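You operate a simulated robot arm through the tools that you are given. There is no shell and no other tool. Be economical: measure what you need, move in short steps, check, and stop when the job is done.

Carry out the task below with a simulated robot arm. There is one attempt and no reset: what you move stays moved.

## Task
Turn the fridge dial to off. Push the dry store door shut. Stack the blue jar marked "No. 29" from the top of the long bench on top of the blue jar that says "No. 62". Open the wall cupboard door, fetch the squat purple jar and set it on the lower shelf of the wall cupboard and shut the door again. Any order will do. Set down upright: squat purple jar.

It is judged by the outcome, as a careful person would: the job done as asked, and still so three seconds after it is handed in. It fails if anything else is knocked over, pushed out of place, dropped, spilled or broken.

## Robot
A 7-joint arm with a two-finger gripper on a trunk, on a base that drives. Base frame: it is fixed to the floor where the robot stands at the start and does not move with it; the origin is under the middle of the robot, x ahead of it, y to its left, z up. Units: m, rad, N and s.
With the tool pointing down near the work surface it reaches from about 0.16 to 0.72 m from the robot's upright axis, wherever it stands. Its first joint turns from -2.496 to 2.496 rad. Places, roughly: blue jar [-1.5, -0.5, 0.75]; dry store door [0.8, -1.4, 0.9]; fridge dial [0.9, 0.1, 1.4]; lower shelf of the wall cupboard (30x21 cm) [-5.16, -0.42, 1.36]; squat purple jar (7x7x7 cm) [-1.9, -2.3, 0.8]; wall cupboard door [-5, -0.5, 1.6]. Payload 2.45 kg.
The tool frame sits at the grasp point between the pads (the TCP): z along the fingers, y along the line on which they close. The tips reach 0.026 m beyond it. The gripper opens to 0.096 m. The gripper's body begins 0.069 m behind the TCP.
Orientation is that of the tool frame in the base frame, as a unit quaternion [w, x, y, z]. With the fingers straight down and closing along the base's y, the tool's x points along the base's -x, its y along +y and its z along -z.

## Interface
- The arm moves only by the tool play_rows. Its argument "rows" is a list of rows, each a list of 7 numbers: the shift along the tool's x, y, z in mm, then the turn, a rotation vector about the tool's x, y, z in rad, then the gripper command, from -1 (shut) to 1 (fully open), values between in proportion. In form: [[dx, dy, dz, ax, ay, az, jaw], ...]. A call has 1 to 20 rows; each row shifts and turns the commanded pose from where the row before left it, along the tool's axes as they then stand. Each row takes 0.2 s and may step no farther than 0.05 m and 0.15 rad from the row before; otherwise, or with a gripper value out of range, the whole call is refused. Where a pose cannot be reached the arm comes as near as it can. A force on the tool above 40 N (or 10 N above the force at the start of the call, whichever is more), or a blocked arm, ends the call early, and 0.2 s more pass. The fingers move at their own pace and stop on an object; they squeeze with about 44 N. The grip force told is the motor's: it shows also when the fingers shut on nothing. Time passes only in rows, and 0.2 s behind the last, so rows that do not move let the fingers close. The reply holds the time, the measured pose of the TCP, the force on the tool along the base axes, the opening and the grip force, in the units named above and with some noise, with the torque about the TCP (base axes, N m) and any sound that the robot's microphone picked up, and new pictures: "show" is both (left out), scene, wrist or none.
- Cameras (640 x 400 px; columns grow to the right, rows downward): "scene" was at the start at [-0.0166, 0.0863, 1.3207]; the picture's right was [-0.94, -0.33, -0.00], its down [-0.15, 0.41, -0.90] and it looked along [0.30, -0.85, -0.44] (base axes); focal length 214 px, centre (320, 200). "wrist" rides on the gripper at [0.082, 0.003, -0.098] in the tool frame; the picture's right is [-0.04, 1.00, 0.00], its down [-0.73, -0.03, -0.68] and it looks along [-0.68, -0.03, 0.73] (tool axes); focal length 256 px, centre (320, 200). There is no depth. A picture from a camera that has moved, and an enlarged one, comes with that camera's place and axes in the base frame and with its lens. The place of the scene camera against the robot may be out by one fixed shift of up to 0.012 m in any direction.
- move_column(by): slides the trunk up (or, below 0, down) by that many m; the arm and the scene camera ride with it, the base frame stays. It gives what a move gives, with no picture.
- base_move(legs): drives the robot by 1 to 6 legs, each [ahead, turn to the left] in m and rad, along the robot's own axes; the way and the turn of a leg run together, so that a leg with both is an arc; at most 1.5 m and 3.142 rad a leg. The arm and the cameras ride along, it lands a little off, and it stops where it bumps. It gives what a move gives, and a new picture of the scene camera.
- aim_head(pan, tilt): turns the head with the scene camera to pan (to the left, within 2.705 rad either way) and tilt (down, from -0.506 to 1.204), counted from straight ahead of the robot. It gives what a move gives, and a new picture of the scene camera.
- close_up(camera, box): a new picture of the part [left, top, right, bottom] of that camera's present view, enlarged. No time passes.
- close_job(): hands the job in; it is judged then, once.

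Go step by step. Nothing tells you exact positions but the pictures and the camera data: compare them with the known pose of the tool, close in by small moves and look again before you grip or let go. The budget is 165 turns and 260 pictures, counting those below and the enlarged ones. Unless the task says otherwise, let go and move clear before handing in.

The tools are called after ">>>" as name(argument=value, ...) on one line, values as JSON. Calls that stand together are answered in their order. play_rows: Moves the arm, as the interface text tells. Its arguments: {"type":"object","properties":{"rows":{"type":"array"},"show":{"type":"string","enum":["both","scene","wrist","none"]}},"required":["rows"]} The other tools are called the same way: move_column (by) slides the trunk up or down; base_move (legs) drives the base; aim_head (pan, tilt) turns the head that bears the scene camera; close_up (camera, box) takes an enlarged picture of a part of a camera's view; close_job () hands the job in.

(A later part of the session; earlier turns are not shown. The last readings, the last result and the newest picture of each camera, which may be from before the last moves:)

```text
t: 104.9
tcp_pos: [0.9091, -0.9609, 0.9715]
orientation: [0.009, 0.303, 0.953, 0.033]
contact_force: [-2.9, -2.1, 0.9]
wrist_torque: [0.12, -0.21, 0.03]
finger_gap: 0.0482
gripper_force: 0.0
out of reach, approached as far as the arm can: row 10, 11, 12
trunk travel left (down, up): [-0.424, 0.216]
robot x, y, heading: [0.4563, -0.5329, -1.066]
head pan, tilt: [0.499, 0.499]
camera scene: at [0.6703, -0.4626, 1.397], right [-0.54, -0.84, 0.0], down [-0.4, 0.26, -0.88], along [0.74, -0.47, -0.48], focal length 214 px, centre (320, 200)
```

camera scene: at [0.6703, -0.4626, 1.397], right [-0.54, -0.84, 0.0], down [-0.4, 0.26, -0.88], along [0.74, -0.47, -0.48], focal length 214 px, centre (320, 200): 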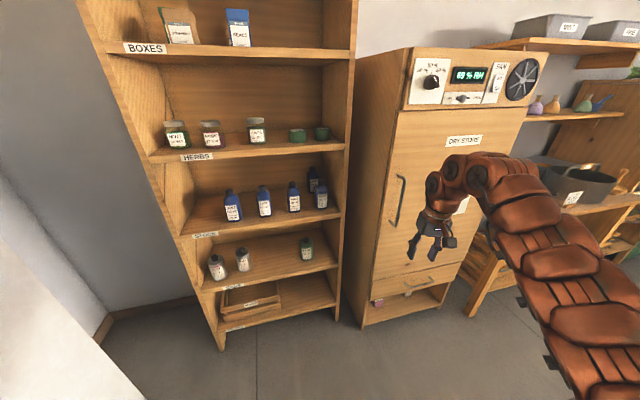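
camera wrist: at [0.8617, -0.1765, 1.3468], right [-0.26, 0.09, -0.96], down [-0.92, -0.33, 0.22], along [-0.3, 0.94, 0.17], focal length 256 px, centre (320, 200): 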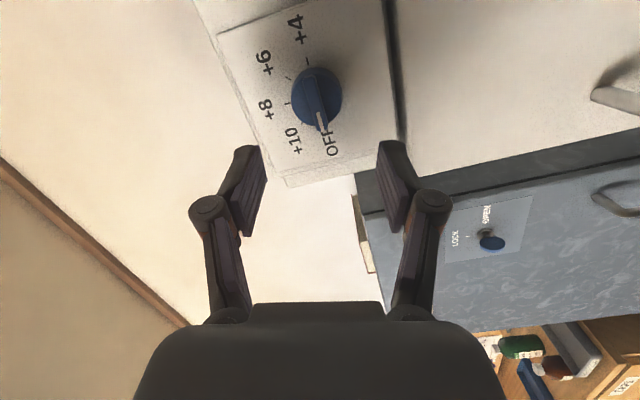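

Tool is down. Tuck it in and raise.

>>> play_rows(rows=[[25, -25, -15, 0, 0, 0, 0], [25, -25, -15, 0, 0, 0, 0], [25, -25, -15, 0, 0, 0, 0], [25, -25, -15, 0, 0, 0, 0], [20, -25, -15, 0, 0, 0, 0], [20, -20, -15, 0, 0, 0, 0]], show="none")

>>> move_column(by=0.2)

>>> aim_head(pan=0.0, tilt=1.2)

```text
t: 106.3
tcp_pos: [0.7104, -0.9366, 1.0033]
orientation: [-0.001, 0.292, 0.956, 0.034]
contact_force: [0.5, -0.1, -0.9]
wrist_torque: [-0.03, 0.1, 0.01]
finger_gap: 0.048
gripper_force: 0.1
out of reach, approached as far as the arm can: row 1, 2, 3, 4, 5, 6
trunk travel left (down, up): [-0.424, 0.216]
robot x, y, heading: [0.4602, -0.5354, -1.069]
head pan, tilt: [0.499, 0.499]
```

```text
t: 108.5
tcp_pos: [0.7099, -0.9364, 1.2038]
orientation: [-0.001, 0.292, 0.956, 0.034]
contact_force: [-0.1, -0.5, 0.0]
wrist_torque: [0.01, 0.01, 0.05]
finger_gap: 0.0479
gripper_force: 0.1
trunk travel left (down, up): [-0.624, 0.016]
robot x, y, heading: [0.4617, -0.5344, -1.065]
head pan, tilt: [0.499, 0.499]
```

```text
t: 109.6
tcp_pos: [0.7102, -0.9368, 1.2041]
orientation: [-0.001, 0.293, 0.956, 0.034]
contact_force: [-0.1, 0.1, -0.5]
wrist_torque: [0.01, -0.04, 0.03]
finger_gap: 0.0478
gripper_force: 0.0
trunk travel left (down, up): [-0.624, 0.016]
robot x, y, heading: [0.4591, -0.5366, -1.064]
head pan, tilt: [0.0, 1.201]
camera scene: at [0.6228, -0.4613, 1.5429], right [-0.87, -0.49, 0.0], down [-0.45, 0.81, -0.36], along [0.18, -0.32, -0.93], focal length 214 px, centre (320, 200)
```

scene: 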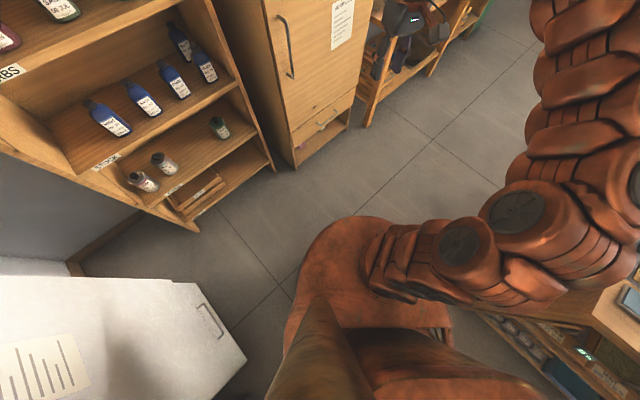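

My footprint is about 0.4 m radius. Drive along the long bench's front aisle to the blue jars, staying parallel with the bench on my left.

>>> base_move(legs=[[0, -2.43], [0.9, 0]])

>>> aim_head(pan=0.5, tilt=0.6)

```text
t: 120.0
tcp_pos: [-0.8512, -0.1156, 1.2039]
orientation: [0.031, 0.997, 0.073, 0.013]
contact_force: [0.3, 0.4, 0.1]
wrist_torque: [0.0, 0.01, -0.01]
finger_gap: 0.0481
gripper_force: 0.1
trunk travel left (down, up): [-0.624, 0.016]
robot x, y, heading: [-0.3923, -0.2427, 2.814]
head pan, tilt: [0.0, 1.201]
camera scene: at [-0.4541, -0.4191, 1.5428], right [0.32, 0.95, 0.0], down [0.88, -0.3, -0.36], along [-0.34, 0.11, -0.93], focal length 214 px, centre (320, 200)
```

scene: 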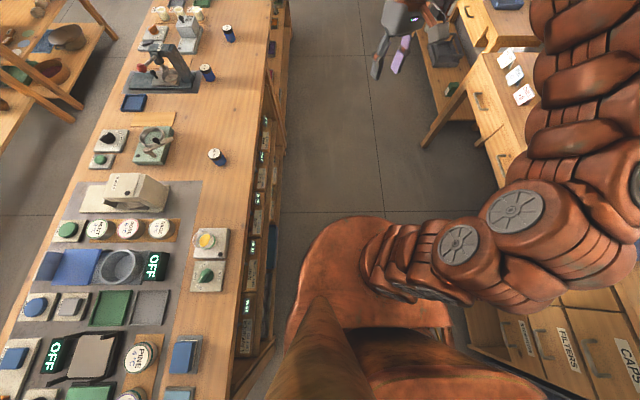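

```text
t: 121.0
tcp_pos: [-0.8521, -0.115, 1.2039]
orientation: [0.031, 0.997, 0.074, 0.014]
contact_force: [0.0, -0.4, -1.1]
wrist_torque: [-0.01, 0.01, 0.04]
finger_gap: 0.0478
gripper_force: 0.1
trunk travel left (down, up): [-0.624, 0.016]
robot x, y, heading: [-0.3953, -0.2389, 2.817]
head pan, tilt: [0.499, 0.6]
camera scene: at [-0.4881, -0.4523, 1.5874], right [-0.18, 0.98, 0.0], down [0.56, 0.1, -0.82], along [-0.81, -0.14, -0.57], focal length 214 px, centre (320, 200)
```

scene: 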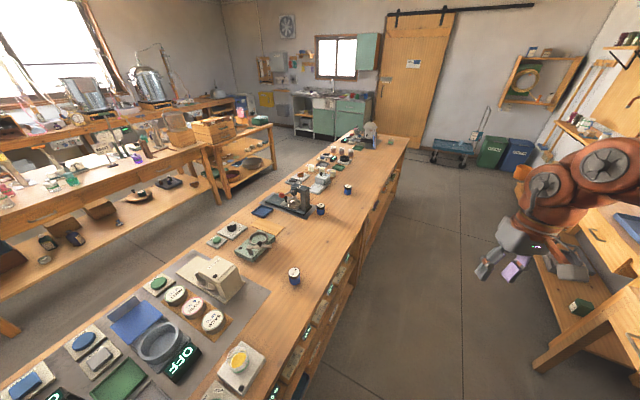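

Three blue jars stand on the bench front half. Read their lids.

>>> close_up(camera="scene", box=[270, 255, 318, 285])

>>> close_up(camera="scene", box=[304, 180, 368, 220])

```text
13.33 times, centred on (294, 270) of scene
camera zoom: at [-0.4881, -0.4523, 1.5874], right [-0.18, 0.98, 0.0], down [0.56, 0.1, -0.82], along [-0.81, -0.14, -0.57], focal length 2860 px, centre (667, -733)
```

zoom: 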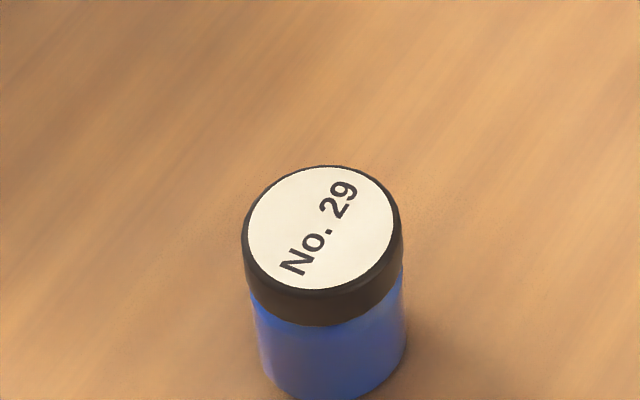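

```text
10.00 times, centred on (336, 200) of scene
camera zoom: at [-0.4881, -0.4523, 1.5874], right [-0.18, 0.98, 0.0], down [0.56, 0.1, -0.82], along [-0.81, -0.14, -0.57], focal length 2145 px, centre (160, 200)
```

zoom: 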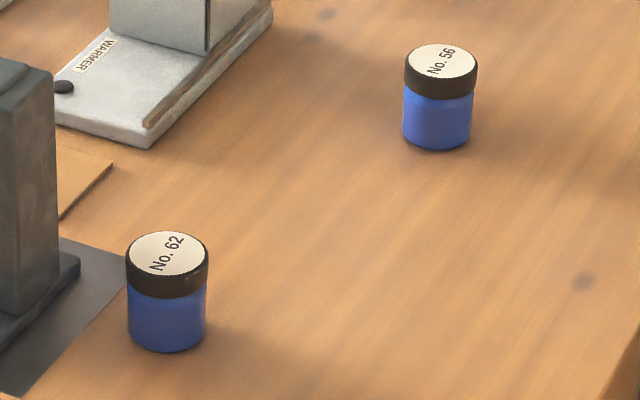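

Jar 1 (nearest) is No. 29, the middle one is No. 62, far one No. 56. Drive forward so that No. 29 is directly on my left, then swing the arm left.

>>> base_move(legs=[[0.46, 0]])

>>> play_rows(rows=[[0, 48, 0, 0, 0, -0.1, 0.5], [0, 48, 0, 0, 0, -0.1, 0.5], [0, 48, 0, 0, 0, -0.1, 0.5], [0, 48, 0, 0, 0, -0.1, 0.5], [0, 48, 0, 0, 0, -0.1, 0.5], [0, 48, 0, 0, 0, -0.1, 0.5], [0, 48, 0, 0, 0, -0.1, 0.5], [0, 48, 0, 0, 0, -0.1, 0.5], [0, 48, 0, 0, 0, -0.1, 0.5], [0, 48, 0, 0, 0, -0.1, 0.5], [0, 48, 0, 0, 0, -0.1, 0.5], [0, 48, 0, 0, 0, -0.1, 0.5], [0, 48, 0, 0, 0, -0.1, 0.5], [0, 48, 0, 0, 0, -0.1, 0.5], [0, 48, 0, 0, 0, -0.1, 0.5]], show="none")

>>> aim_head(pan=1.2, tilt=0.9)

```text
t: 123.8
tcp_pos: [-1.2898, 0.0316, 1.2035]
orientation: [0.031, 0.997, 0.073, 0.014]
contact_force: [0.5, 0.3, 0.4]
wrist_torque: [-0.01, -0.01, 0.03]
finger_gap: 0.0479
gripper_force: 0.2
trunk travel left (down, up): [-0.624, 0.016]
robot x, y, heading: [-0.8352, -0.0972, 2.82]
head pan, tilt: [0.499, 0.6]
camera scene: at [-0.9274, -0.3055, 1.5874], right [-0.18, 0.98, 0.0], down [0.56, 0.1, -0.83], along [-0.81, -0.14, -0.56], focal length 214 px, centre (320, 200)
```

scene: 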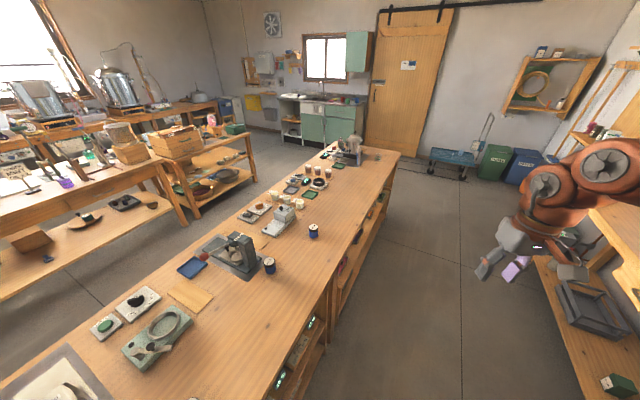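

```text
t: 126.7
tcp_pos: [-0.8947, -0.3955, 1.2449]
orientation: [0.026, 0.738, 0.674, -0.016]
contact_force: [-28.6, 13.4, -7.9]
wrist_torque: [-2.12, -2.8, 3.56]
finger_gap: 0.0719
gripper_force: 0.1
trunk travel left (down, up): [-0.624, 0.016]
robot x, y, heading: [-0.833, -0.0878, 2.82]
head pan, tilt: [0.499, 0.6]
stopped in row 14: the force on the tool passed its limit at 165 N (the readings are from after the stop); the commanded pose is now the measured one
```

```text
t: 127.8
tcp_pos: [-0.8931, -0.3971, 1.2421]
orientation: [0.025, 0.736, 0.676, -0.016]
contact_force: [-55.5, 10.1, -37.8]
wrist_torque: [-5.06, -4.82, 6.37]
finger_gap: 0.0718
gripper_force: 0.0
trunk travel left (down, up): [-0.624, 0.016]
robot x, y, heading: [-0.8339, -0.0944, 2.819]
head pan, tilt: [1.201, 0.901]
camera scene: at [-0.9092, -0.3329, 1.571], right [-0.53, 0.85, 0.0], down [0.61, 0.38, -0.7], along [-0.6, -0.37, -0.71], focal length 214 px, centre (320, 200)
```

scene: 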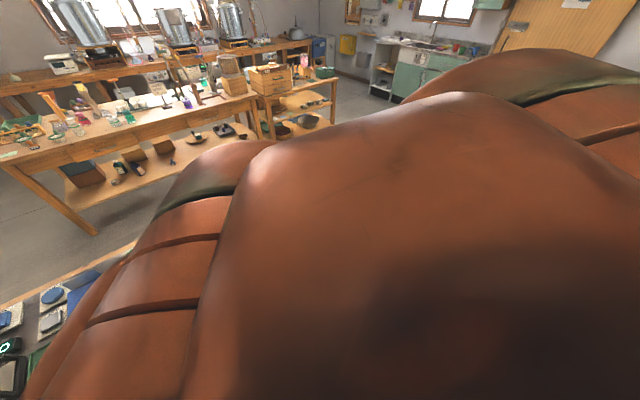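

The arm pressed against the head mast, which stands on my left. I'll swing it back and instead put the bench on my right.

>>> play_rows(rows=[[-20, -40, 0, 0, 0, 0.1, 0.5], [-10, -45, 0, 0, 0, 0.1, 0.5], [-10, -45, 0, 0, 0, 0.1, 0.5], [0, -45, 0, 0, 0, 0.1, 0.5], [0, -45, 0, 0, 0, 0.1, 0.5], [0, -45, 0, 0, 0, 0.1, 0.5], [0, -45, 0, 0, 0, 0.1, 0.5], [0, -45, 0, 0, 0, 0.1, 0.5], [0, -45, 0, 0, 0, 0.1, 0.5], [0, -45, 0, 0, 0, 0.1, 0.5], [0, -45, 0, 0, 0, 0.1, 0.5], [0, -45, 0, 0, 0, 0.1, 0.5], [0, -45, 0, 0, 0, 0.1, 0.5], [0, -45, 0, 0, 0, 0.1, 0.5]], show="scene")

```text
t: 130.8
tcp_pos: [-1.3229, -0.0447, 1.2191]
orientation: [0.031, 0.999, 0.04, 0.006]
contact_force: [-1.4, -0.1, -0.5]
wrist_torque: [0.06, 0.02, 0.0]
finger_gap: 0.0717
gripper_force: 0.0
trunk travel left (down, up): [-0.624, 0.016]
robot x, y, heading: [-0.8325, -0.0919, 2.821]
head pan, tilt: [1.201, 0.901]
camera scene: at [-0.8888, -0.3484, 1.5626], right [-0.77, 0.64, 0.0], down [0.5, 0.6, -0.62], along [-0.4, -0.48, -0.78], focal length 214 px, centre (320, 200)
```

scene: 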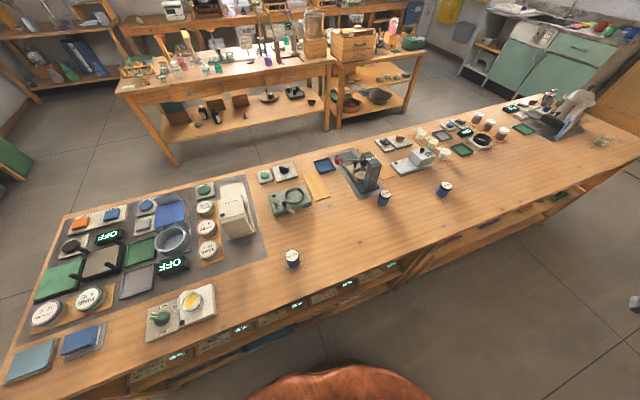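

I'll back out to the open area, turn around, and come back with the bench on my right.

>>> base_move(legs=[[-1.2, 0], [-0.16, 0], [0, 3.1416]])

>>> aim_head(pan=-2.2, tilt=0.8)

```text
refused: 3.1416 is not a number from -3.14159 to 3.14159
```

```text
t: 133.7
tcp_pos: [-1.3225, -0.0441, 1.2194]
orientation: [0.032, 0.999, 0.04, 0.005]
contact_force: [0.2, 0.4, 0.3]
wrist_torque: [0.03, -0.03, 0.03]
finger_gap: 0.0718
gripper_force: 0.1
trunk travel left (down, up): [-0.624, 0.016]
robot x, y, heading: [-0.833, -0.0931, 2.815]
head pan, tilt: [-2.201, 0.799]
camera scene: at [-0.7748, -0.2432, 1.5706], right [0.58, -0.81, 0.0], down [-0.58, -0.42, -0.7], along [0.57, 0.4, -0.72], focal length 214 px, centre (320, 200)
```

scene: 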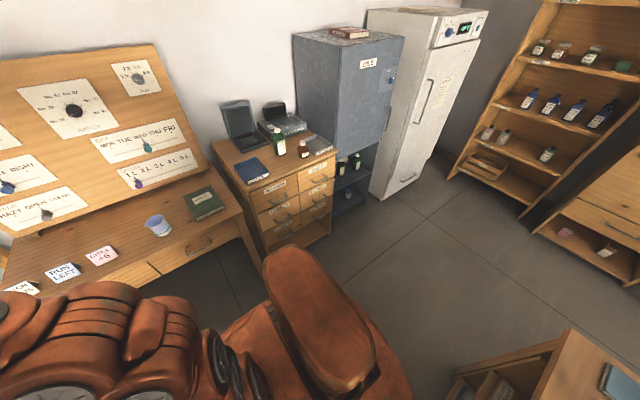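

The fridge display seems to read OFF now. Back out and turn.

>>> base_move(legs=[[-1.2, 0], [-0.16, 0], [0, 3.14]])

>>> aim_head(pan=-2.2, tilt=0.8)

```text
t: 148.3
tcp_pos: [0.9389, -0.5926, 1.2187]
orientation: [-0.006, -0.051, 0.998, 0.03]
contact_force: [-0.4, 0.0, -0.3]
wrist_torque: [-0.04, 0.01, 0.0]
finger_gap: 0.0721
gripper_force: 0.1
trunk travel left (down, up): [-0.624, 0.016]
robot x, y, heading: [0.4516, -0.5548, -0.301]
head pan, tilt: [-2.201, 0.799]
camera scene: at [0.3932, -0.4225, 1.5706], right [-0.6, 0.8, 0.0], down [0.58, 0.43, -0.7], along [-0.56, -0.41, -0.72], focal length 214 px, centre (320, 200)
```

scene: 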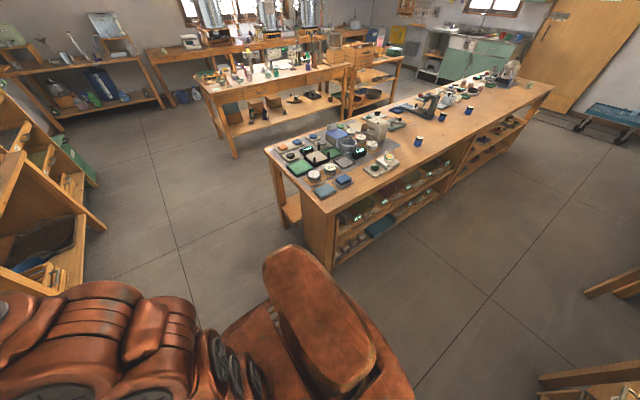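

```text
t: 148.9
tcp_pos: [0.9397, -0.5925, 1.2196]
orientation: [-0.006, -0.051, 0.998, 0.032]
contact_force: [-0.2, 0.9, 0.5]
wrist_torque: [0.0, -0.04, 0.01]
finger_gap: 0.0721
gripper_force: 0.0
trunk travel left (down, up): [-0.624, 0.016]
robot x, y, heading: [0.4484, -0.5546, -0.308]
head pan, tilt: [-2.201, 0.799]
camera scene: at [0.3931, -0.4225, 1.5706], right [-0.6, 0.8, 0.0], down [0.58, 0.43, -0.7], along [-0.56, -0.41, -0.72], focal length 214 px, centre (320, 200)
```

scene: 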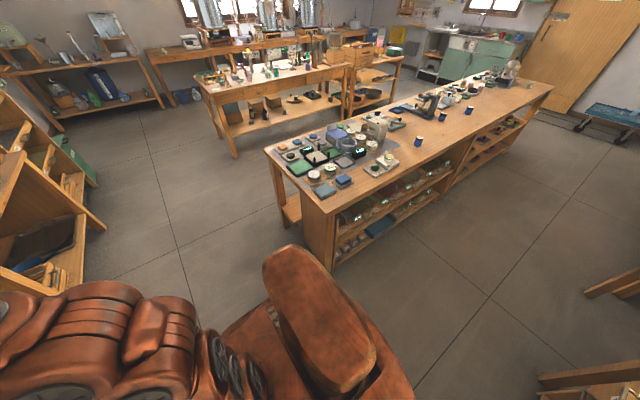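

The bench surface is at about z 0.81 by triangulation, and my heading is nearly parallel to it. Reverse alongside in two checks.

>>> base_move(legs=[[0, -0.035], [-0.9, 0]])

>>> aim_head(pan=-1.9, tilt=1.1)

```text
t: 153.9
tcp_pos: [0.0962, -0.3139, 1.2186]
orientation: [-0.005, -0.037, 0.999, 0.031]
contact_force: [0.2, -0.6, -0.3]
wrist_torque: [0.0, 0.01, -0.02]
finger_gap: 0.0718
gripper_force: 0.0
trunk travel left (down, up): [-0.624, 0.016]
robot x, y, heading: [-0.3931, -0.2611, -0.33]
head pan, tilt: [-2.201, 0.799]
camera scene: at [-0.4454, -0.1293, 1.5706], right [-0.57, 0.82, 0.0], down [0.59, 0.41, -0.7], along [-0.57, -0.4, -0.72], focal length 214 px, centre (320, 200)
```

scene: 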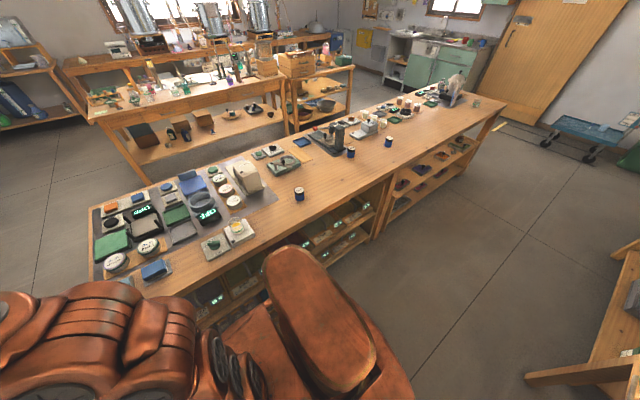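

```text
t: 154.7
tcp_pos: [0.0951, -0.3138, 1.2198]
orientation: [-0.005, -0.038, 0.999, 0.031]
contact_force: [-0.5, -0.1, 0.3]
wrist_torque: [-0.03, 0.0, 0.02]
finger_gap: 0.0721
gripper_force: 0.0
trunk travel left (down, up): [-0.624, 0.016]
robot x, y, heading: [-0.3899, -0.2611, -0.332]
head pan, tilt: [-1.901, 1.1]
camera scene: at [-0.4181, -0.1329, 1.5489], right [-0.79, 0.61, 0.0], down [0.55, 0.7, -0.45], along [-0.28, -0.36, -0.89], focal length 214 px, centre (320, 200)
```

scene: 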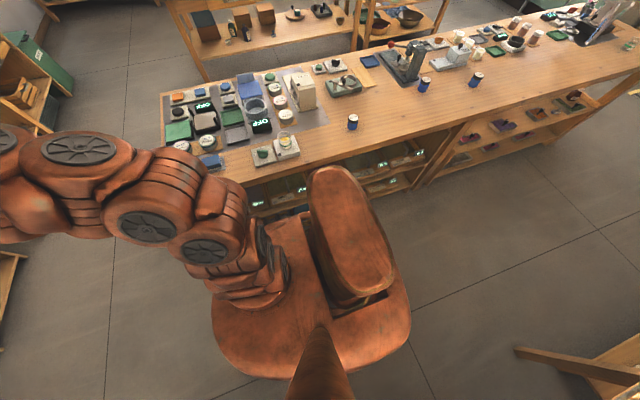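

No bump; clearance holds. Continue reversing 0.8 m and straighten.

>>> base_move(legs=[[-0.8, 0.01]])

>>> aim_head(pan=-1.7, tilt=1.0)

```text
t: 159.1
tcp_pos: [-0.6706, -0.0513, 1.2197]
orientation: [-0.005, -0.045, 0.999, 0.031]
contact_force: [0.2, 0.1, 1.1]
wrist_torque: [-0.01, 0.01, -0.03]
finger_gap: 0.072
gripper_force: 0.0
trunk travel left (down, up): [-0.624, 0.016]
robot x, y, heading: [-1.1601, -0.008, -0.313]
head pan, tilt: [-1.901, 1.1]
camera scene: at [-1.1869, 0.1221, 1.5488], right [-0.8, 0.6, 0.0], down [0.53, 0.71, -0.45], along [-0.27, -0.36, -0.89], focal length 214 px, centre (320, 200)
```

scene: 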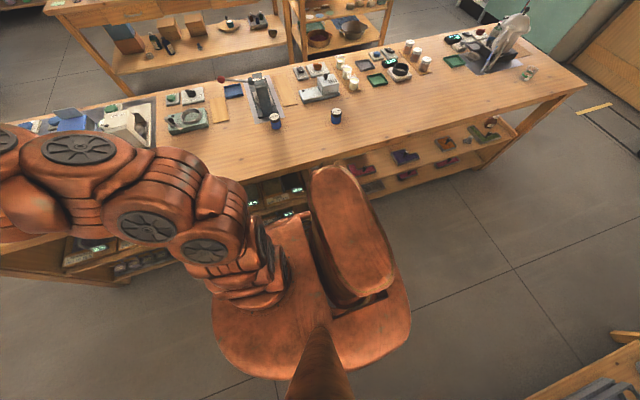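

```text
t: 159.8
tcp_pos: [-0.6706, -0.0506, 1.218]
orientation: [-0.005, -0.044, 0.999, 0.031]
contact_force: [0.0, -0.2, -0.8]
wrist_torque: [0.02, -0.02, 0.0]
finger_gap: 0.0719
gripper_force: 0.0
trunk travel left (down, up): [-0.624, 0.016]
robot x, y, heading: [-1.1607, -0.0108, -0.31]
head pan, tilt: [-1.7, 1.0]
camera scene: at [-1.179, 0.1097, 1.5554], right [-0.9, 0.43, 0.0], down [0.36, 0.76, -0.54], along [-0.23, -0.49, -0.84], focal length 214 px, centre (320, 200)
```

scene: 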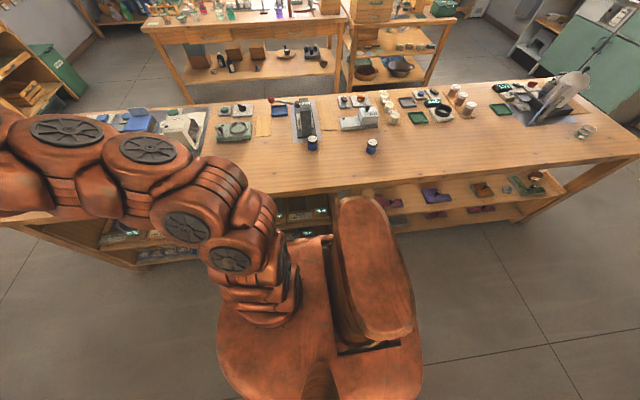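

Jar 62 is at about (-1.47,-0.615) to my right, jar 29 about (-1.01,-0.65). Swing the arm to the right over jar 29.

>>> play_rows(rows=[[0, -44, 0, 0, 0, 0.1, 0.5], [0, -44, 0, 0, 0, 0.1, 0.5], [0, -44, 0, 0, 0, 0.1, 0.5], [0, -44, 0, 0, 0, 0.1, 0.5], [0, -44, 0, 0, 0, 0.1, 0.5], [0, -44, 0, 0, 0, 0.1, 0.5], [0, -44, 0, 0, 0, 0.1, 0.5], [0, -44, 0, 0, 0, 0.1, 0.5], [0, -44, 0, 0, 0, 0.1, 0.5], [0, -44, 0, 0, 0, 0.1, 0.5], [0, -44, 0, 0, 0, 0.1, 0.5], [0, -44, 0, 0, 0, 0.1, 0.5], [0, -44, 0, 0, 0, 0.1, 0.5], [0, -44, 0, 0, 0, 0.1, 0.5]], show="both")

```text
t: 162.8
tcp_pos: [-0.9748, -0.5286, 1.1917]
orientation: [-0.024, 0.61, 0.792, 0.019]
contact_force: [0.2, -0.5, -0.1]
wrist_torque: [0.01, 0.0, -0.05]
finger_gap: 0.072
gripper_force: 0.1
out of reach, approached as far as the arm can: row 9, 10
trunk travel left (down, up): [-0.624, 0.016]
robot x, y, heading: [-1.1604, -0.006, -0.322]
head pan, tilt: [-1.7, 1.0]
camera scene: at [-1.1788, 0.1094, 1.5555], right [-0.9, 0.43, 0.0], down [0.36, 0.76, -0.54], along [-0.23, -0.49, -0.84], focal length 214 px, centre (320, 200)
camera wrist: at [-0.9917, -0.454, 1.2937], right [0.98, 0.22, 0.0], down [0.17, -0.76, 0.63], along [0.14, -0.62, -0.78], focal length 256 px, centre (320, 200)
```

scene: 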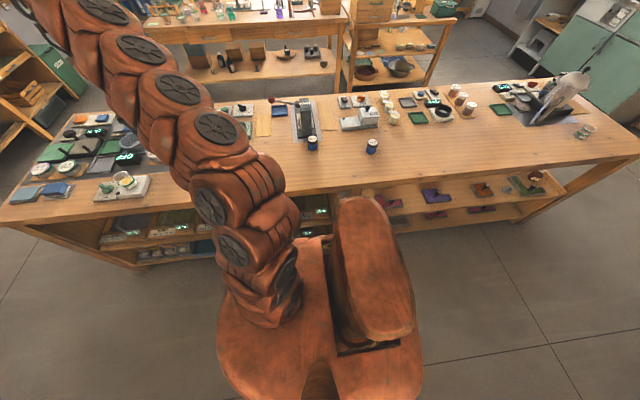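
wrist: 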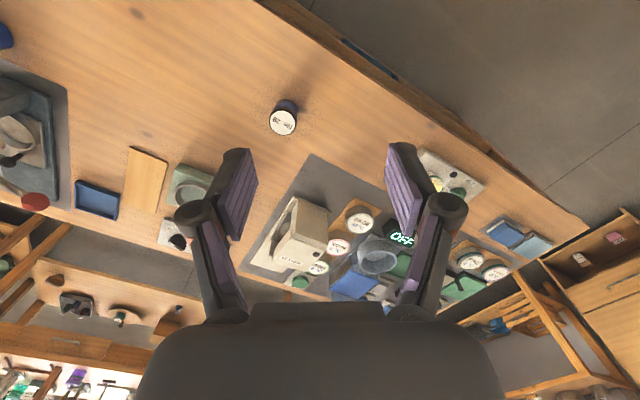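

Jar 29 lid from the wrist view is at (-1.015,-0.637), z≈0.87. Move over it, square up the tool, and lower.

>>> play_rows(rows=[[-24, -17, 20, 0, -0.03, 0, 0.8], [-24, -17, 20, 0, -0.031, 0, 0.8], [-24, -17, 30, 0, 0, 0, 0.8], [-22, -15, 30, 0, 0, 0, 0.8], [0, 0, 40, 0, 0, 0, 0.8], [0, 0, 40, 0, 0, 0, 0.8], [0, 0, 0, 0, 0, 0, 0.8]], show="both")

```text
t: 164.4
tcp_pos: [-1.0145, -0.6317, 1.0073]
orientation: [-0.001, 0.61, 0.793, 0.001]
contact_force: [0.2, 0.1, -0.4]
wrist_torque: [-0.01, 0.01, 0.01]
finger_gap: 0.086
gripper_force: 0.0
trunk travel left (down, up): [-0.624, 0.016]
robot x, y, heading: [-1.1605, -0.0085, -0.314]
head pan, tilt: [-1.7, 1.0]
camera scene: at [-1.179, 0.1095, 1.5555], right [-0.9, 0.43, 0.0], down [0.36, 0.76, -0.54], along [-0.23, -0.49, -0.84], focal length 214 px, centre (320, 200)
camera wrist: at [-1.0327, -0.5527, 1.1048], right [0.98, 0.22, 0.0], down [0.16, -0.72, 0.68], along [0.15, -0.66, -0.74], focal length 256 px, centre (320, 200)
```

scene: 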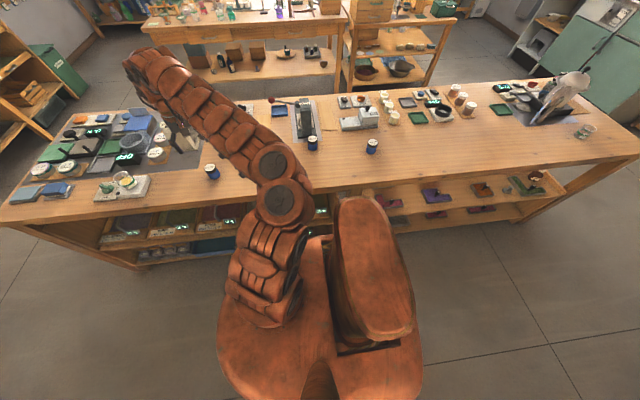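
wrist: 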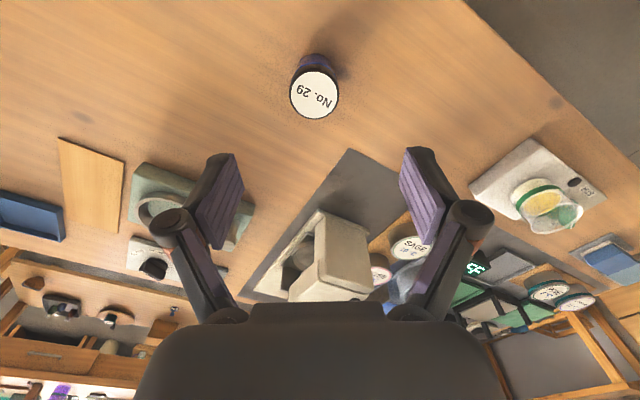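

>>> play_rows(rows=[[-6, -3, 30, 0, 0, 0, 0.8], [-3, -3, 40, 0, 0, 0, 0.8], [0, 0, 0, 0, 0, 0, 0.8]], show="both")

>>> close_up(camera="scene", box=[140, 110, 260, 200])

```text
t: 165.2
tcp_pos: [-1.0194, -0.642, 0.9342]
orientation: [-0.001, 0.609, 0.793, 0.002]
contact_force: [0.3, 0.3, 0.0]
wrist_torque: [0.04, 0.02, -0.01]
finger_gap: 0.0863
gripper_force: 0.0
trunk travel left (down, up): [-0.624, 0.016]
robot x, y, heading: [-1.1631, -0.0055, -0.315]
head pan, tilt: [-1.7, 1.0]
camera scene: at [-1.1792, 0.1093, 1.5555], right [-0.9, 0.43, 0.0], down [0.36, 0.76, -0.54], along [-0.23, -0.49, -0.84], focal length 214 px, centre (320, 200)
camera wrist: at [-1.0362, -0.5624, 1.0327], right [0.98, 0.22, 0.0], down [0.16, -0.72, 0.68], along [0.15, -0.66, -0.74], focal length 256 px, centre (320, 200)
```

scene: 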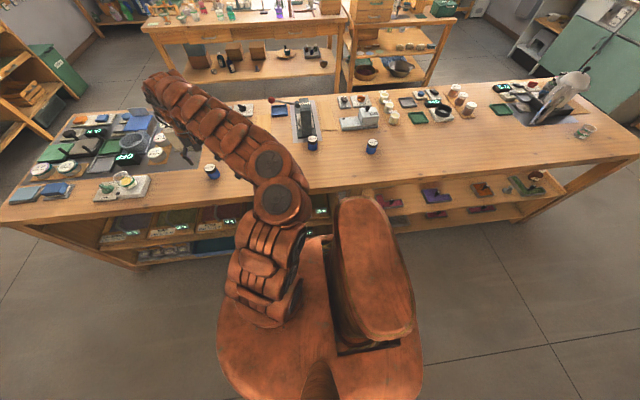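
wrist: 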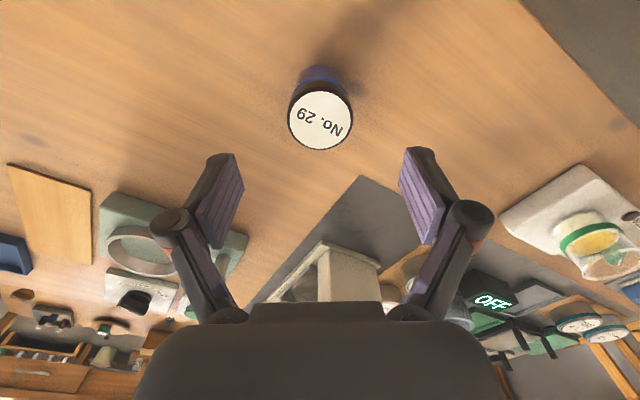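

```text
4.44 times, centred on (200, 155) of scene
camera zoom: at [-1.1792, 0.1093, 1.5555], right [-0.9, 0.43, 0.0], down [0.36, 0.76, -0.54], along [-0.23, -0.49, -0.84], focal length 953 px, centre (853, 400)
```

zoom: 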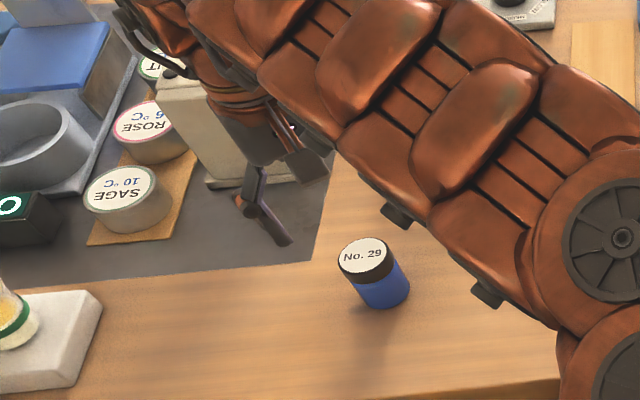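

Aligned. Descend around the jar.

>>> play_rows(rows=[[0, 0, 25, 0, 0, 0, 0.8], [0, 1, 25, 0, 0, 0, 0.8], [0, 1, 20, 0, 0, 0, 0.8], [0, 0, 0, 0, 0, 0, 0.8]], show="wrist")

>>> close_up(camera="scene", box=[160, 130, 240, 190])

```text
t: 166.2
tcp_pos: [-1.0153, -0.6413, 0.8651]
orientation: [0.0, 0.61, 0.793, 0.001]
contact_force: [0.7, -0.3, 0.0]
wrist_torque: [0.0, -0.02, 0.01]
finger_gap: 0.0861
gripper_force: 0.0
trunk travel left (down, up): [-0.624, 0.016]
robot x, y, heading: [-1.1616, -0.0059, -0.316]
head pan, tilt: [-1.7, 1.0]
camera wrist: at [-1.0335, -0.562, 0.9637], right [0.98, 0.22, 0.0], down [0.16, -0.72, 0.68], along [0.15, -0.66, -0.74], focal length 256 px, centre (320, 200)
```

wrist: 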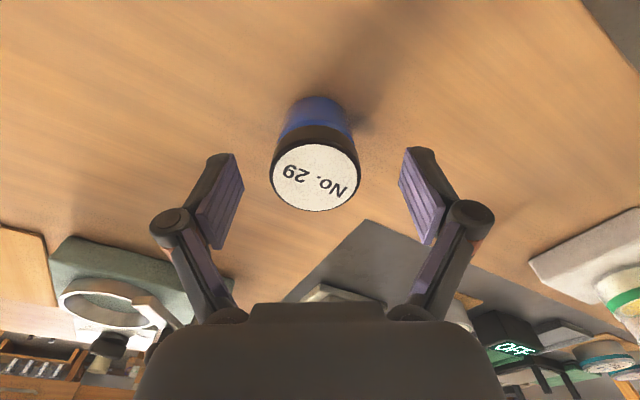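

```text
6.67 times, centred on (200, 160) of scene
camera zoom: at [-1.1791, 0.1093, 1.5555], right [-0.9, 0.43, 0.0], down [0.36, 0.76, -0.54], along [-0.23, -0.49, -0.84], focal length 1430 px, centre (1120, 467)
```

zoom: 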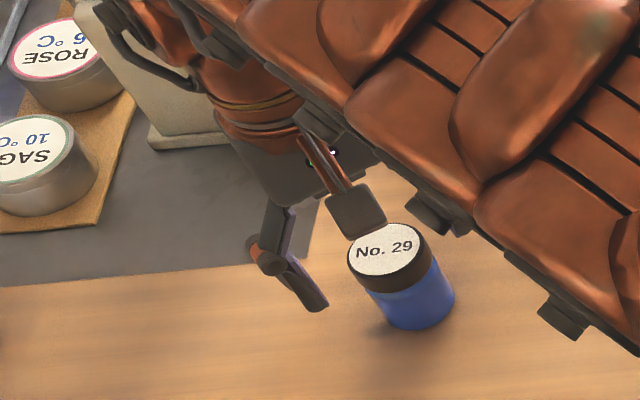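

>>> play_rows(rows=[[0, 0, 10, 0, 0, 0, 0.8], [0, 0, 10, 0, 0, 0, 0.8], [0, 0, 5, 0, 0, 0, 0.8], [0, 0, 0, 0, 0, 0, 0.8]], show="wrist")

```text
t: 167.2
tcp_pos: [-1.0158, -0.6403, 0.8406]
orientation: [0.0, 0.61, 0.793, 0.001]
contact_force: [-0.4, 0.6, -0.4]
wrist_torque: [0.0, 0.02, 0.0]
finger_gap: 0.0861
gripper_force: 0.1
trunk travel left (down, up): [-0.624, 0.016]
robot x, y, heading: [-1.1638, -0.008, -0.312]
head pan, tilt: [-1.7, 1.0]
camera wrist: at [-1.0334, -0.5618, 0.939], right [0.98, 0.22, 0.0], down [0.16, -0.72, 0.68], along [0.15, -0.66, -0.74], focal length 256 px, centre (320, 200)
```

wrist: 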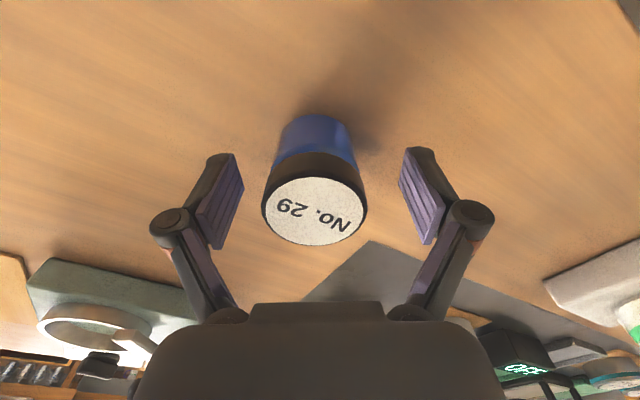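

Close on the jar.

>>> play_rows(rows=[[0, -1, 0, 0, 0, 0, 0.4], [0, 0, 0, 0, 0, 0, 0], [0, 0, 0, 0, 0, 0, -0.5], [0, 0, 0, 0, 0, 0, -1], [0, 0, 0, 0, 0, 0, -1]], show="wrist")

```text
t: 168.4
tcp_pos: [-1.0157, -0.6424, 0.8407]
orientation: [0.0, 0.611, 0.792, 0.001]
contact_force: [0.7, -0.5, 2.7]
wrist_torque: [-0.02, 0.04, -0.01]
finger_gap: 0.0465
gripper_force: 43.8
trunk travel left (down, up): [-0.624, 0.016]
robot x, y, heading: [-1.1607, -0.0094, -0.311]
head pan, tilt: [-1.7, 1.0]
camera wrist: at [-1.0342, -0.5623, 0.939], right [0.98, 0.22, 0.0], down [0.16, -0.72, 0.68], along [0.15, -0.66, -0.74], focal length 256 px, centre (320, 200)
```

wrist: 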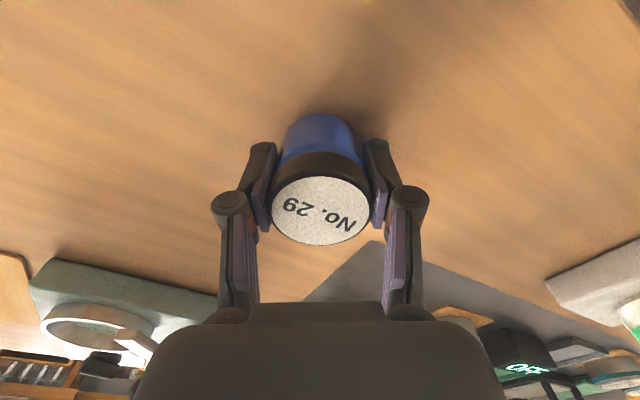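

Gripped. Lift straight up and carry over toward jar 62.

>>> play_rows(rows=[[0, 0, -20, 0, 0, 0, -1], [0, 0, -40, 0, 0, 0, -1], [0, 0, -40, 0, 0, 0, -1], [0, 0, -40, 0, 0, 0, -1], [0, 0, -40, 0, 0, 0, -1], [12, -36, 0, 0, 0, 0, -1], [12, -36, 0, 0, 0, 0, -1], [12, -36, 0, 0, 0, 0, -1], [12, -36, 0, 0, 0, 0, -1], [12, -36, 0, 0, 0, 0, -1], [12, -36, 0, 0, 0, 0, -1], [12, -36, 0, 0, 0, 0, -1], [12, -36, 0, 0, 0, 0, -1], [12, -36, 0, 0, 0, 0, -1], [0, 0, 0, 0, 0, 0, -1]], show="both")

```text
t: 171.6
tcp_pos: [-1.1034, -0.6303, 1.046]
orientation: [0.0, 0.616, 0.788, 0.002]
contact_force: [0.1, -0.4, 0.3]
wrist_torque: [-0.04, 0.03, 0.01]
finger_gap: 0.0462
gripper_force: 44.4
out of reach, approached as far as the arm can: row 7, 8, 9, 10, 11, 12, 13, 14
trunk travel left (down, up): [-0.624, 0.016]
robot x, y, heading: [-1.162, -0.01, -0.309]
head pan, tilt: [-1.7, 1.0]
camera scene: at [-1.1791, 0.1093, 1.5555], right [-0.9, 0.43, 0.0], down [0.36, 0.76, -0.54], along [-0.23, -0.49, -0.84], focal length 214 px, centre (320, 200)
camera wrist: at [-1.1205, -0.5508, 1.1444], right [0.98, 0.2, 0.0], down [0.15, -0.72, 0.68], along [0.14, -0.66, -0.74], focal length 256 px, centre (320, 200)
```

scene: 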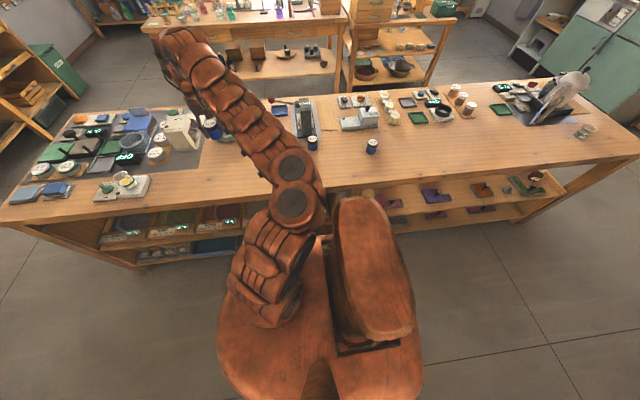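
wrist: 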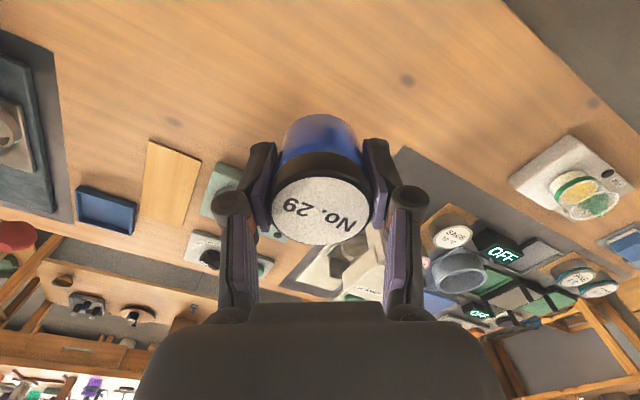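

The arm balks with this tool heading; try turning the tool with the swing.

>>> play_rows(rows=[[0, 0, 0, 0, 0, 0.1, -1], [0, 0, 0, 0, 0, 0.1, -1], [0, 0, 0, 0, 0, 0.1, -1], [0, -30, 0, 0, 0, 0.1, -1], [0, -30, 0, 0, 0, 0.1, -1], [0, -30, 0, 0, 0, 0, -1], [0, -30, 0, 0, 0, 0, -1], [0, 0, 0, 0, 0, 0, -1]], show="scene")

```text
t: 173.4
tcp_pos: [-1.2192, -0.6106, 1.0466]
orientation: [0.0, 0.786, 0.618, 0.002]
contact_force: [0.8, 0.3, -1.3]
wrist_torque: [-0.02, -0.02, -0.01]
finger_gap: 0.046
gripper_force: 43.9
trunk travel left (down, up): [-0.624, 0.016]
robot x, y, heading: [-1.16, -0.0056, -0.312]
head pan, tilt: [-1.7, 1.0]
camera scene: at [-1.1792, 0.1094, 1.5554], right [-0.9, 0.43, 0.0], down [0.36, 0.76, -0.54], along [-0.23, -0.49, -0.84], focal length 214 px, centre (320, 200)
```

scene: 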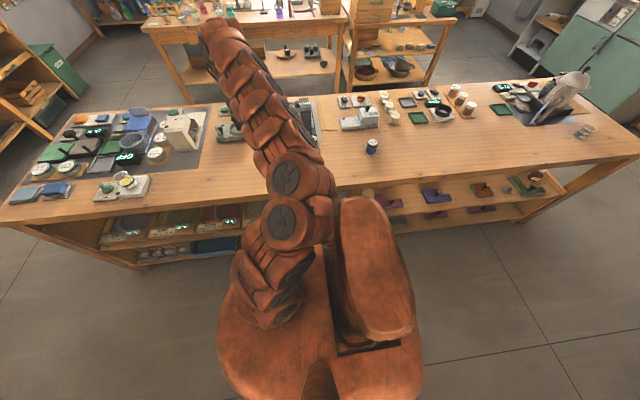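

Works with tool rotation. Continue to above jar 62.

>>> play_rows(rows=[[0, 0, 0, 0, 0, 0.1, -1], [0, 0, 0, 0, 0, 0.1, -1], [0, 0, 0, 0, 0, 0.1, -1], [-22, -36, 0, 0, 0, 0, -1], [-22, -36, 0, 0, 0, 0, -1], [-22, -36, 0, 0, 0, 0, -1], [-22, -36, 0, 0, 0, 0, -1], [-22, -36, 0, 0, 0, 0, -1], [0, 0, 0, 0, 0, 0, -1]], show="both")

```text
t: 175.6
tcp_pos: [-1.4216, -0.62, 1.0944]
orientation: [-0.003, 0.863, 0.503, -0.047]
contact_force: [-0.4, -0.1, -0.4]
wrist_torque: [0.01, 0.01, 0.04]
finger_gap: 0.0462
gripper_force: 43.9
trunk travel left (down, up): [-0.624, 0.016]
robot x, y, heading: [-1.16, -0.0043, -0.314]
head pan, tilt: [-1.7, 1.0]
stopped in row 9: the arm was blocked; the commanded pose is now the measured one
camera scene: at [-1.1789, 0.1093, 1.5583], right [-0.9, 0.43, 0.0], down [0.36, 0.76, -0.54], along [-0.23, -0.49, -0.84], focal length 214 px, centre (320, 200)
camera wrist: at [-1.3703, -0.5479, 1.1859], right [0.85, -0.53, -0.05], down [-0.33, -0.6, 0.73], along [-0.42, -0.61, -0.68], focal length 256 px, centre (320, 200)
```

scene: 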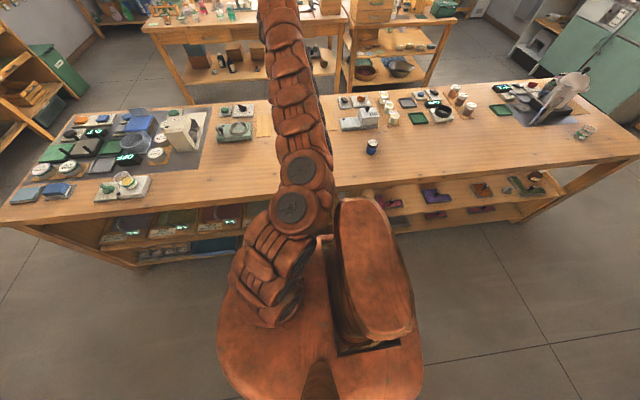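
wrist: 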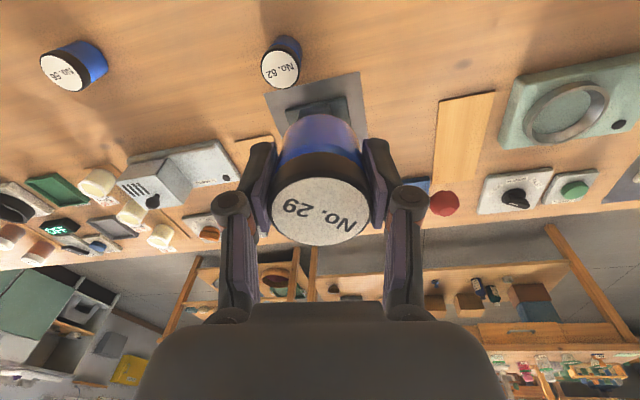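

The elbow touches my rear hump. Reverse the base 0.12 m to regain room, then straighten the tool.

>>> base_move(legs=[[-0.12, 0]])

>>> play_rows(rows=[[0, 30, 0, 0, 0, 0, -1], [0, 20, 0, 0, 0, 0, -1]], show="wrist")

```text
t: 176.8
tcp_pos: [-1.5335, -0.5846, 1.0889]
orientation: [-0.004, 0.863, 0.504, -0.042]
contact_force: [0.1, 0.3, -0.9]
wrist_torque: [0.02, 0.0, -0.02]
finger_gap: 0.0463
gripper_force: 43.8
trunk travel left (down, up): [-0.624, 0.016]
robot x, y, heading: [-1.2733, 0.0288, -0.314]
head pan, tilt: [-1.7, 1.0]
camera scene: at [-1.2929, 0.1463, 1.5574], right [-0.9, 0.43, 0.0], down [0.36, 0.76, -0.54], along [-0.23, -0.49, -0.84], focal length 214 px, centre (320, 200)
```

scene: 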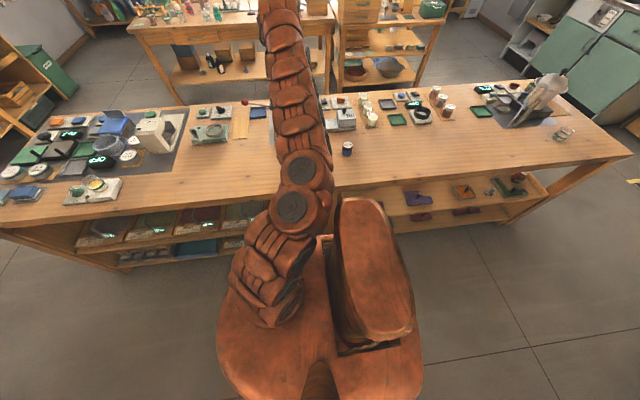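

```text
t: 177.4
tcp_pos: [-1.4919, -0.6096, 1.08]
orientation: [-0.004, 0.863, 0.503, -0.038]
contact_force: [-0.5, 0.5, -0.4]
wrist_torque: [-0.01, -0.03, 0.01]
finger_gap: 0.0465
gripper_force: 43.8
trunk travel left (down, up): [-0.624, 0.016]
robot x, y, heading: [-1.2718, 0.0301, -0.318]
head pan, tilt: [-1.7, 1.0]
camera wrist: at [-1.4426, -0.5371, 1.1715], right [0.85, -0.53, -0.04], down [-0.34, -0.6, 0.73], along [-0.41, -0.6, -0.69], focal length 256 px, centre (320, 200)
```

wrist: 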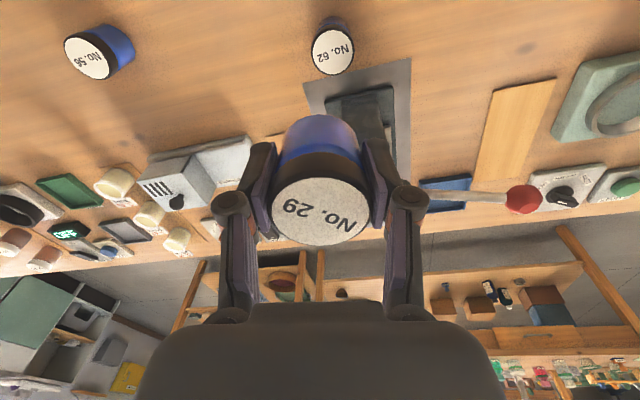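

Jar 62 lid is at (-1.490,-0.614), nearly below. Level the tool and lower a bit to re-measure.

>>> play_rows(rows=[[0, 0, 10, -0.045, 0.062, 0, -1], [0, 0, 30, 0, 0, 0, -1], [0, 0, 30, 0, 0, 0, -1], [0, 0, 0, 0, 0, 0, -1]], show="wrist")

>>> close_up(camera="wrist", box=[240, 0, 400, 160])

```text
t: 178.4
tcp_pos: [-1.4915, -0.6099, 1.0135]
orientation: [0.001, 0.863, 0.505, -0.003]
contact_force: [0.1, 0.4, -0.6]
wrist_torque: [0.03, 0.0, 0.01]
finger_gap: 0.0462
gripper_force: 44.1
trunk travel left (down, up): [-0.624, 0.016]
robot x, y, heading: [-1.273, 0.0315, -0.314]
head pan, tilt: [-1.7, 1.0]
camera wrist: at [-1.4495, -0.5408, 1.1108], right [0.85, -0.52, 0.0], down [-0.38, -0.62, 0.68], along [-0.36, -0.58, -0.73], focal length 256 px, centre (320, 200)
```

wrist: 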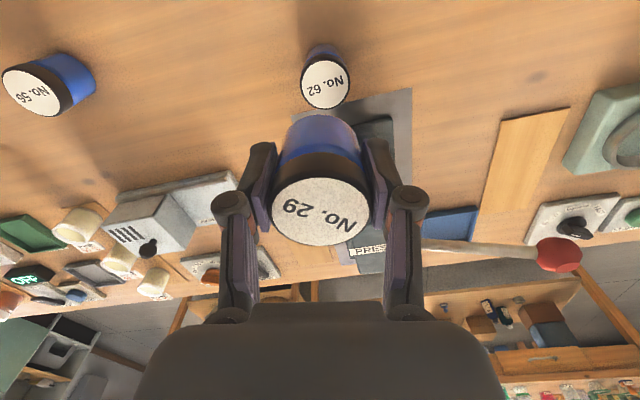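

```text
2.50 times, centred on (320, 80) of wrist
camera zoom: at [-1.4495, -0.5408, 1.1108], right [0.85, -0.52, 0.0], down [-0.38, -0.62, 0.68], along [-0.36, -0.58, -0.73], focal length 640 px, centre (320, 500)
```

zoom: 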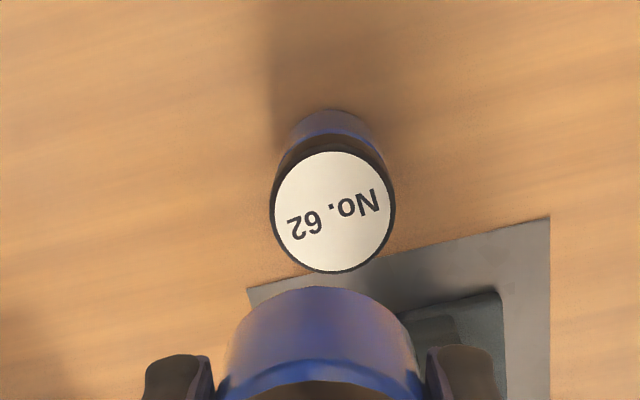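

Fine align (+4.5 mm in y) and descend to just above.

>>> play_rows(rows=[[0.5, 4.5, 20, 0, 0, 0, -1], [0, 0, 30, 0, 0, 0, -1], [0, 0, 30, 0, 0, 0, -1], [0, 0, 20, 0, 0, 0, -1], [0, 0, 0, 0, 0, 0, -1]], show="wrist")

>>> close_up(camera="wrist", box=[240, 60, 400, 220])

```text
t: 179.6
tcp_pos: [-1.4881, -0.6114, 0.9143]
orientation: [0.001, 0.863, 0.505, -0.003]
contact_force: [0.5, 1.0, -0.7]
wrist_torque: [0.02, -0.04, -0.02]
finger_gap: 0.0464
gripper_force: 43.7
trunk travel left (down, up): [-0.624, 0.016]
robot x, y, heading: [-1.2755, 0.0299, -0.314]
head pan, tilt: [-1.7, 1.0]
camera wrist: at [-1.4444, -0.5414, 1.0122], right [0.85, -0.52, 0.0], down [-0.38, -0.62, 0.68], along [-0.36, -0.58, -0.73], focal length 256 px, centre (320, 200)
```

wrist: 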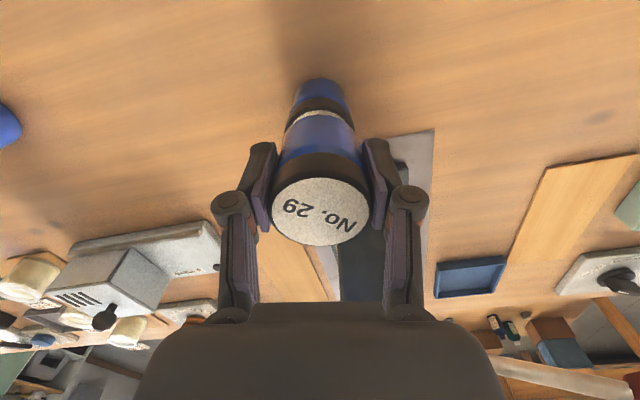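

```text
2.50 times, centred on (320, 140) of wrist
camera zoom: at [-1.4444, -0.5414, 1.0122], right [0.85, -0.52, 0.0], down [-0.38, -0.62, 0.68], along [-0.36, -0.58, -0.73], focal length 640 px, centre (320, 350)
```

zoom: 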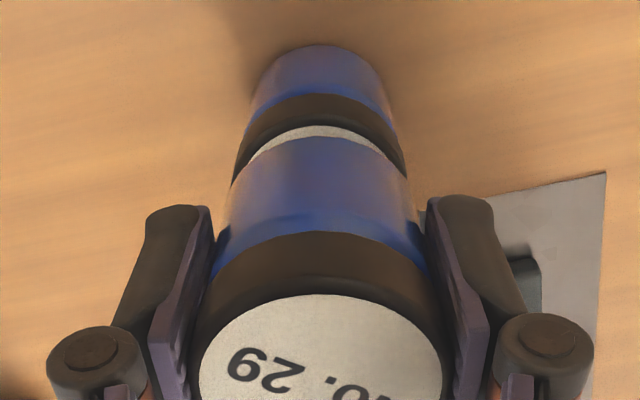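

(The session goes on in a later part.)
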